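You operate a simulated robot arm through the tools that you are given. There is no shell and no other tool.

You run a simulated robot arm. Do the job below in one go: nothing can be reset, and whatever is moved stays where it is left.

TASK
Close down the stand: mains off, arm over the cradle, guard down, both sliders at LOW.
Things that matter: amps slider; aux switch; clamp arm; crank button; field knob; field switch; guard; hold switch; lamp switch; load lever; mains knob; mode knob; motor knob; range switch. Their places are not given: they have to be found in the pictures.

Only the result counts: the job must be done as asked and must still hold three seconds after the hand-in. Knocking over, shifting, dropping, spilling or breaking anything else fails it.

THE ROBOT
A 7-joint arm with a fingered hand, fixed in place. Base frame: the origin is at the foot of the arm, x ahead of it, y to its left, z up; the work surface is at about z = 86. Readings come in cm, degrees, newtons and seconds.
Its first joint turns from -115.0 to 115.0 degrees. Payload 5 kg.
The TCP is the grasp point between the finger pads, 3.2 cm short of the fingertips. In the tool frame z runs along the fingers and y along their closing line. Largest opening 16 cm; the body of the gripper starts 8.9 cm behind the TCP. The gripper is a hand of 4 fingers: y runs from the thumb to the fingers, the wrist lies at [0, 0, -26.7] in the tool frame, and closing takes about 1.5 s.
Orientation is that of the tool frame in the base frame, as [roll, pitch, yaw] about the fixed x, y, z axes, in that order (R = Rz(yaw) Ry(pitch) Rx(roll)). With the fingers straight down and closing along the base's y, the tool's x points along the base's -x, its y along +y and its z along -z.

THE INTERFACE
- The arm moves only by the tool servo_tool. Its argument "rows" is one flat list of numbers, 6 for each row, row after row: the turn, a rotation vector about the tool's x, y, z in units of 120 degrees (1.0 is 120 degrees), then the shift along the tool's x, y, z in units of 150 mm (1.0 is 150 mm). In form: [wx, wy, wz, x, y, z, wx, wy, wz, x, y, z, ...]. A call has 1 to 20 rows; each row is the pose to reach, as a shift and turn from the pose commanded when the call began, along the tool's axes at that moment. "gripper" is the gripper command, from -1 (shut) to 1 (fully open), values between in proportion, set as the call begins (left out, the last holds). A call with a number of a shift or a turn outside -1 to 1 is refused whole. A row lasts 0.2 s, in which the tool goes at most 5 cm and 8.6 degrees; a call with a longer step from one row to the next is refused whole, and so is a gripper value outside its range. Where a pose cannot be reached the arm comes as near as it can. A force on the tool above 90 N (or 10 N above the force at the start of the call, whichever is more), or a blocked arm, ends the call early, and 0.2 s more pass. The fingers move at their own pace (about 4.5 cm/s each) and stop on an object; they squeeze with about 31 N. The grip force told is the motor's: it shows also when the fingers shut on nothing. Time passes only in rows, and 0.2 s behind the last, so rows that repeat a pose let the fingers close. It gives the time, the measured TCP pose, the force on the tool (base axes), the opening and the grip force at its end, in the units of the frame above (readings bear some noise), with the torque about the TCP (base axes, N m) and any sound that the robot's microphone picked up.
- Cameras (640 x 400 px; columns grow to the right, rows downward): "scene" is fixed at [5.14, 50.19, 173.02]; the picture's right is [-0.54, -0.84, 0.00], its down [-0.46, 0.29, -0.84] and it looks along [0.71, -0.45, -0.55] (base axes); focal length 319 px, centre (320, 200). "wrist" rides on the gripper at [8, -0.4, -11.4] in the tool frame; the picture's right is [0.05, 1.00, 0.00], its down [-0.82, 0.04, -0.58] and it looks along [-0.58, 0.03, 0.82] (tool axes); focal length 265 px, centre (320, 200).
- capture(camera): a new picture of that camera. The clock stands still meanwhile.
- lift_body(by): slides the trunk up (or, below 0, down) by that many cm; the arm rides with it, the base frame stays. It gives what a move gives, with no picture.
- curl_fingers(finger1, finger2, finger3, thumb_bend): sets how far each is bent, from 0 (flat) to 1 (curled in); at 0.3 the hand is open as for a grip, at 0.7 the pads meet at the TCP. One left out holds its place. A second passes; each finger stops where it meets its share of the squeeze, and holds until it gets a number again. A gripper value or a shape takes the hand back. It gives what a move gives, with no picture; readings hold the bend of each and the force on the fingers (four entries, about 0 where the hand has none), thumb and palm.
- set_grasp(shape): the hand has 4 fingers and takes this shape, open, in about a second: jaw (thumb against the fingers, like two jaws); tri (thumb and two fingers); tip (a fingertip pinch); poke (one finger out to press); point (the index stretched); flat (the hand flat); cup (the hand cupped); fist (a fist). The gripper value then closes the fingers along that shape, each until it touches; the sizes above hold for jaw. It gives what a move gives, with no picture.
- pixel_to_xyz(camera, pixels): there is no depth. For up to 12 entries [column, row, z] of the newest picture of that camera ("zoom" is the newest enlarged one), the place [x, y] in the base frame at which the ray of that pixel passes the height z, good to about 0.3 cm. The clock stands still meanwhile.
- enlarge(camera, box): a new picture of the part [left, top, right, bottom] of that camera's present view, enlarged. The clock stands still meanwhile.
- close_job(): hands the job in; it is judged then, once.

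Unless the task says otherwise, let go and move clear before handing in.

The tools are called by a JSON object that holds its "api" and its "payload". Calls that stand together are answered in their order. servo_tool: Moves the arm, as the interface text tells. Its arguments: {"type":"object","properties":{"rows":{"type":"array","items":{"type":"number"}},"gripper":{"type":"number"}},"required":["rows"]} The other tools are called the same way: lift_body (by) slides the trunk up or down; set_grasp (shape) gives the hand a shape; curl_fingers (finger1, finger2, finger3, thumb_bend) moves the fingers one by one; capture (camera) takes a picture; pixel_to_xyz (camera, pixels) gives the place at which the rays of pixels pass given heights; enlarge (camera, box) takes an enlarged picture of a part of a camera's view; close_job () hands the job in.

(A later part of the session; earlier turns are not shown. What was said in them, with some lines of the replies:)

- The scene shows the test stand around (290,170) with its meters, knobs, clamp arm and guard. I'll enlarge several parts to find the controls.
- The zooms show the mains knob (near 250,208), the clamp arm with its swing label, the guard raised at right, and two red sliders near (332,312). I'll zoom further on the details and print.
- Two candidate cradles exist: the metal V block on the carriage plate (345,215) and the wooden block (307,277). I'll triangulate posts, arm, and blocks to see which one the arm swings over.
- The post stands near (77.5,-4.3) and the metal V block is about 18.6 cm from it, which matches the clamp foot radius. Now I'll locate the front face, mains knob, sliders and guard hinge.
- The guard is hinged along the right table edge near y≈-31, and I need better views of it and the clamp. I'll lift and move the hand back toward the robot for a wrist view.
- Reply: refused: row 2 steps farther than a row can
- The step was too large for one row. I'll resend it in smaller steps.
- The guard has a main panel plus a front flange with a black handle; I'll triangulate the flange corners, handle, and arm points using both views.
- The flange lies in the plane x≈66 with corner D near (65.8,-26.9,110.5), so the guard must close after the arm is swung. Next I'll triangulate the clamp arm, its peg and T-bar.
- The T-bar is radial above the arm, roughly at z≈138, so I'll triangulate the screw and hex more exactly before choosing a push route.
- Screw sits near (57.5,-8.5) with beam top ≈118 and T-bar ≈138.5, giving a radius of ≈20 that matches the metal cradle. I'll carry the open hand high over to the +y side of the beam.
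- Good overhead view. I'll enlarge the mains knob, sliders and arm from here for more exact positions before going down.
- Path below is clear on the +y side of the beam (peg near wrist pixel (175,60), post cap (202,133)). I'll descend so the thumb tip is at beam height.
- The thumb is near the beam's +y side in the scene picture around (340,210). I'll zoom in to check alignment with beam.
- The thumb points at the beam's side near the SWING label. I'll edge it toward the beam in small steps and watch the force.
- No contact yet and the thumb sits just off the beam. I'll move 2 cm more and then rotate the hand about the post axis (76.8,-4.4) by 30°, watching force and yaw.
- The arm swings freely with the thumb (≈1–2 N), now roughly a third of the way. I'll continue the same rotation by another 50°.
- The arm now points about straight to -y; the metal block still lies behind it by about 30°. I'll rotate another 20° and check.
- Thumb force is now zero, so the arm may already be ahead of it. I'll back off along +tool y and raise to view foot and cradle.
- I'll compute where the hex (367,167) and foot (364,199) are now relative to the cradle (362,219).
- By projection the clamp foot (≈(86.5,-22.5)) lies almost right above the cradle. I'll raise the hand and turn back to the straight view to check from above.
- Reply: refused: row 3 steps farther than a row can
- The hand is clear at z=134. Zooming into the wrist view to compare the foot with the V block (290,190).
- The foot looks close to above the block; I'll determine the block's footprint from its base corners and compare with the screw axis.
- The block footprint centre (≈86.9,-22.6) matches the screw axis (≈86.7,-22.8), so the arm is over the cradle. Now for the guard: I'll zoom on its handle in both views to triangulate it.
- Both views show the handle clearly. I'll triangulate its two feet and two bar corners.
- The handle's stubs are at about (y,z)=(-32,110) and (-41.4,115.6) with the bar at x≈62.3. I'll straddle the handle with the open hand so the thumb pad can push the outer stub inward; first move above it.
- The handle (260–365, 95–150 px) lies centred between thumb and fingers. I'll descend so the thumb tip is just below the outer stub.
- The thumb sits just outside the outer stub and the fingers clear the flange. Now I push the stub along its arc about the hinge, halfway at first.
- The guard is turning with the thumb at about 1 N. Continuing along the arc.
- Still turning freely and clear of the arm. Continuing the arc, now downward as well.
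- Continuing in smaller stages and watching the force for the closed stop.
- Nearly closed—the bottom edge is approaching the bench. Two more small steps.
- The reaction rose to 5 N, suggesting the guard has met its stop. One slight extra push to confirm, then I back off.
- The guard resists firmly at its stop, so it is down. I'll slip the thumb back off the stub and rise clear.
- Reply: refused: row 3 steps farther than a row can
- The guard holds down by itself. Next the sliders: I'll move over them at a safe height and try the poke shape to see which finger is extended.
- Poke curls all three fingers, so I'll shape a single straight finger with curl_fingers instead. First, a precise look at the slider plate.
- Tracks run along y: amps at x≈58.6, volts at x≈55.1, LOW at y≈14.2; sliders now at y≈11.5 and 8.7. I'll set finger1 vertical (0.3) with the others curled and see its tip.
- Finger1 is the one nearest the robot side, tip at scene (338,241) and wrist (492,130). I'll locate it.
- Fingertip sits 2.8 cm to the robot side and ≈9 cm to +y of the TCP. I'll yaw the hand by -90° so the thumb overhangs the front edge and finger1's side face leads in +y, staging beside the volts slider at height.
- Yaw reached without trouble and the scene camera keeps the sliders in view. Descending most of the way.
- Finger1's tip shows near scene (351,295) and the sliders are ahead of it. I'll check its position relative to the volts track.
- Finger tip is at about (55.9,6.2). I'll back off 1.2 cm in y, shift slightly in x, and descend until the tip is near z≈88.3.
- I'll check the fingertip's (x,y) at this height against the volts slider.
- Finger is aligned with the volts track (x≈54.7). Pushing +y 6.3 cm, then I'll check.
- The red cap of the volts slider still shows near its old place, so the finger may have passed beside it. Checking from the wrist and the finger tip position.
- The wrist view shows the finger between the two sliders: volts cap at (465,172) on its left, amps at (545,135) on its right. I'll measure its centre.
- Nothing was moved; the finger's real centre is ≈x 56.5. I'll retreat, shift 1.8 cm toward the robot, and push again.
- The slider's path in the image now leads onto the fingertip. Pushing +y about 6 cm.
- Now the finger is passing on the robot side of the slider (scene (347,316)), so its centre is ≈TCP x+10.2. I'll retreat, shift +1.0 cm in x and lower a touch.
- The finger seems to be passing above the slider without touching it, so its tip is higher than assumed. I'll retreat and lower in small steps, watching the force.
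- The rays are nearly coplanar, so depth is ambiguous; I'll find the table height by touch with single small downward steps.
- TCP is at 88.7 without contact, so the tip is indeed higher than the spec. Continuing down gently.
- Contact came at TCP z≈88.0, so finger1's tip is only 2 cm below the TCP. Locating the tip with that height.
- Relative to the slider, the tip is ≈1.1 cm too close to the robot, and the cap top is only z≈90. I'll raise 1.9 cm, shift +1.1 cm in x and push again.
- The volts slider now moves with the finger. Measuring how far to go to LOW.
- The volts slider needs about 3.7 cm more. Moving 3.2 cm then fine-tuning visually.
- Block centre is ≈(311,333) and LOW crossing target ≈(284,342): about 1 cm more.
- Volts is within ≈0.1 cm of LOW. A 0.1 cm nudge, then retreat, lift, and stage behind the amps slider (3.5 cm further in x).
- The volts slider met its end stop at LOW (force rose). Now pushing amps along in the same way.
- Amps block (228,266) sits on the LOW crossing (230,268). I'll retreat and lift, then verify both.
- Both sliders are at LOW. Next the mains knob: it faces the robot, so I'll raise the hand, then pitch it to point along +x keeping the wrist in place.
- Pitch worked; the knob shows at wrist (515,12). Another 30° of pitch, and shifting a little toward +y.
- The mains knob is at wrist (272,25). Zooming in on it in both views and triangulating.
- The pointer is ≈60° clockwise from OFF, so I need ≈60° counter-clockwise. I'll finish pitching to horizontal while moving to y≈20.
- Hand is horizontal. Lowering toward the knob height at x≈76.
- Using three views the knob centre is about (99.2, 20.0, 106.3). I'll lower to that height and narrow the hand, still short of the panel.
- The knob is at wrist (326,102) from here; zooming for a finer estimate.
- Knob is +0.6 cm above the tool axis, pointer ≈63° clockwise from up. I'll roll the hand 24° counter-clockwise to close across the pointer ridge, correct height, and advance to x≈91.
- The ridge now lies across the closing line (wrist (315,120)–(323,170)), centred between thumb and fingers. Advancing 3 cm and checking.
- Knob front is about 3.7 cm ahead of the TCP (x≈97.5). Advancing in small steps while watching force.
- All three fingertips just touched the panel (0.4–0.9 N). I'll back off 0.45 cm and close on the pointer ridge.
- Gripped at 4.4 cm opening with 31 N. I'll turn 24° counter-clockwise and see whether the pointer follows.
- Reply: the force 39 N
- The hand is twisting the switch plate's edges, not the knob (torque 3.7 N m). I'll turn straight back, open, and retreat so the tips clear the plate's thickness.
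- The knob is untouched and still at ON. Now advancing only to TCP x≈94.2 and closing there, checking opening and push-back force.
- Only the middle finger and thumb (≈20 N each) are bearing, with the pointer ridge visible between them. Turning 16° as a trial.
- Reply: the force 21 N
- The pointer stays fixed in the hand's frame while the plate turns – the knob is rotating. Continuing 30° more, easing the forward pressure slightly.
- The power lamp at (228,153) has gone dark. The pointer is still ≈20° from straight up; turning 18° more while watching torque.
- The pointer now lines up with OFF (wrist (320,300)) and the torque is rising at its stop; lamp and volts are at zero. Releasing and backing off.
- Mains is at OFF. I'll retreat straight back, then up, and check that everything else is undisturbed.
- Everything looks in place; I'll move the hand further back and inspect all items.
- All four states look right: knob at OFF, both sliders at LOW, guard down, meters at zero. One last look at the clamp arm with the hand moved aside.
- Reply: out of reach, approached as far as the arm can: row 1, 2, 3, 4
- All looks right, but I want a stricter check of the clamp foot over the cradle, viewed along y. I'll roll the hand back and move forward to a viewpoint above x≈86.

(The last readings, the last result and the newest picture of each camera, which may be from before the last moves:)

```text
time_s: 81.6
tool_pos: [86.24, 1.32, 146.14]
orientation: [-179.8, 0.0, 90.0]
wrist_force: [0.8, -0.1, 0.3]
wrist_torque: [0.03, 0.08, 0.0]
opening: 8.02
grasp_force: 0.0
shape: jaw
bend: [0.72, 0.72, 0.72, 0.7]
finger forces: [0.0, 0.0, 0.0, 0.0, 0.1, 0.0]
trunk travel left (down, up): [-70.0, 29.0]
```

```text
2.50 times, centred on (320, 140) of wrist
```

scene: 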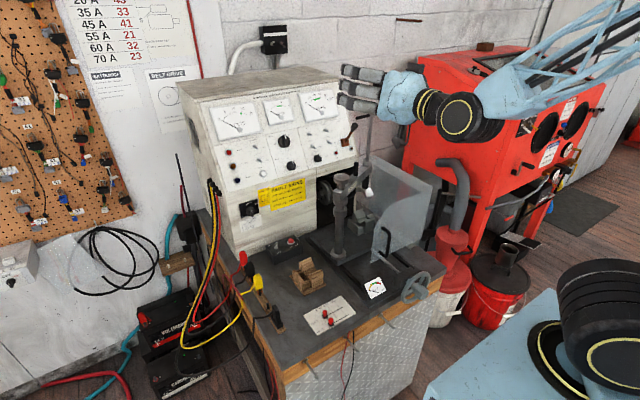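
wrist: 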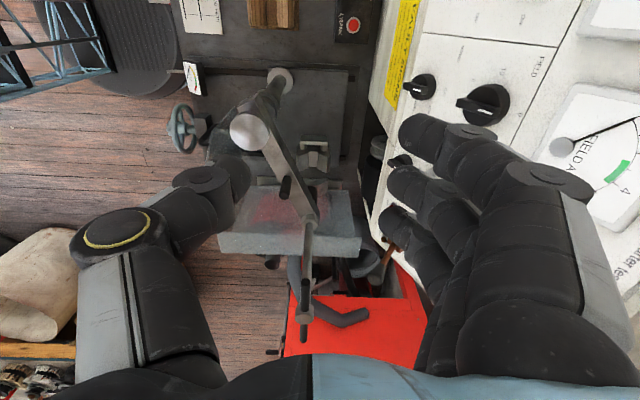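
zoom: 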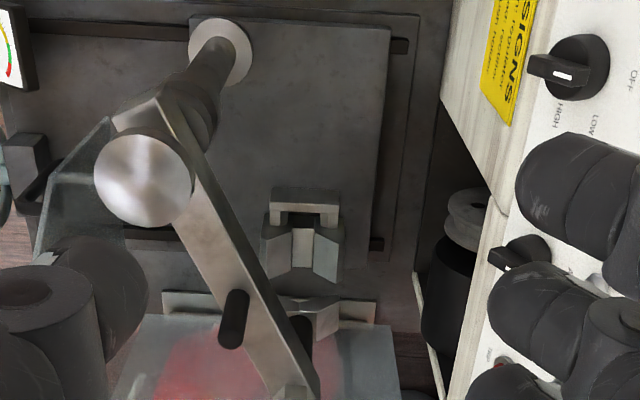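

From here the cradle, foot rod and screw top can be compared directly. Converting their pixels.

{"api": "pixel_to_xyz", "payload": {"camera": "wrist", "pixels": [[297, 164, 88.5], [329, 170, 88.5], [300, 148, 94], [325, 148, 94], [328, 190, 105], [308, 217, 118], [308, 217, 120.5], [304, 318, 139], [249, 131, 122], [280, 80, 88.5], [313, 192, 110], [284, 186, 122]]}}

{"api": "enlarge", "payload": {"camera": "wrist", "box": [270, 130, 370, 210]}}

{"api": "enlarge", "payload": {"camera": "wrist", "box": [240, 190, 380, 340]}}

```text
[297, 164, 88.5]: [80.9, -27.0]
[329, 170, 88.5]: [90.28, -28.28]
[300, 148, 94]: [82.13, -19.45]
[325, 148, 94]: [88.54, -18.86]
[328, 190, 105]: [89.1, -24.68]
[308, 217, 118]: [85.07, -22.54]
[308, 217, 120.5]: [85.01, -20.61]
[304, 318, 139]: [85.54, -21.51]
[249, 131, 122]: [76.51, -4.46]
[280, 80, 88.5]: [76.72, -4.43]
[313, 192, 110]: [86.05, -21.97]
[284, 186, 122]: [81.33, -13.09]
```

```text
5.00 times, centred on (320, 170) of wrist
```

zoom: 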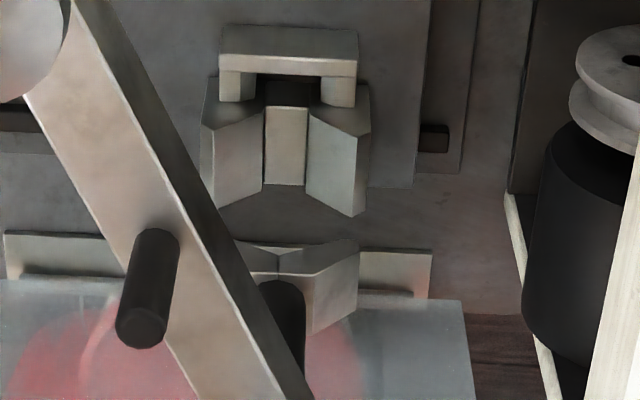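

```text
2.67 times, centred on (310, 265) of wrist
```

zoom: 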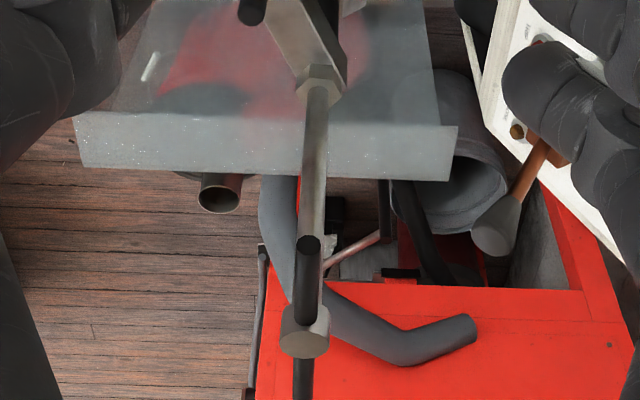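

The cradle channel (x≈85.5), foot seam (≈85.4) and screw (≈85.4) line up, so the arm is over the cradle. I'll move the hand clear and hand in.

{"api": "servo_tool", "payload": {"rows": [0, 0, 0, 0, -0.25, -0.1, 0, 0, 0, 0, -0.5, -0.2, 0, 0, 0, 0, -0.75, -0.2, 0, 0, 0, 0, -0.98, -0.2, 0, 0, 0, 0, -0.98, -0.2]}}

{"api": "capture", "payload": {"camera": "scene"}}

```text
time_s: 82.8
tool_pos: [71.37, 1.41, 149.13]
orientation: [-180.0, 0.0, 90.1]
wrist_force: [1.2, -0.7, -0.6]
wrist_torque: [-0.01, 0.04, 0.0]
opening: 8.0
grasp_force: 0.0
shape: jaw
bend: [0.72, 0.72, 0.72, 0.7]
finger forces: [0.1, 0.0, 0.0, 0.1, 0.0, 0.1]
trunk travel left (down, up): [-70.0, 29.0]
```

```text
taken
```

scene: 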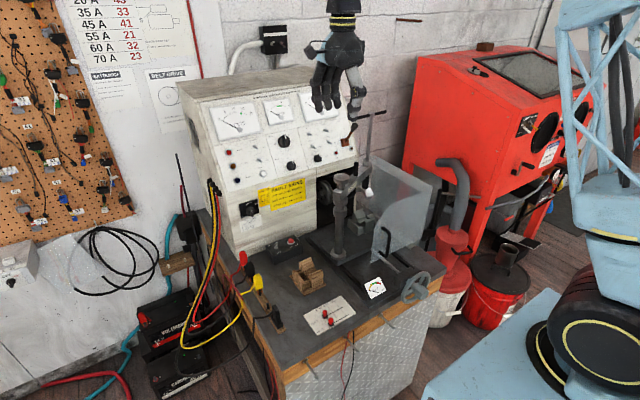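

The hand is clear, and the final picture shows mains off, arm over the cradle, guard down and both sliders at LOW. Handing in.

{"api": "close_job", "payload": {}}

```text
The job is handed in.
```

The stand is closed down and the job is handed in. The last pictures before hand-in showed all four parts as asked, and the hand was clear of everything:

- **Mains:** the knob points to OFF. The power lamp is dark and the volts meter reads zero.
- **Clamp arm:** it is over the metal V-block cradle on the carriage plate. Viewed from above, the foot and the cradle channel line up to within about 0.2 cm.
- **Guard:** it is down against its stop and stays there without being held.
- **Sliders:** volts and amps are both at LOW. Volts was pushed to its end stop; amps was set by eye on the LOW line.

- **Slip on the mains switch:** on my first try at the knob, the fingers caught the switch plate instead and twisted it with about 3.7 N m before I backed off. The plate and knob looked unmoved afterwards.
- **Which cradle:** there is also a wooden block on the bench. I took "the cradle" to mean the metal one, because the clamp foot swings over it and matches its shape.
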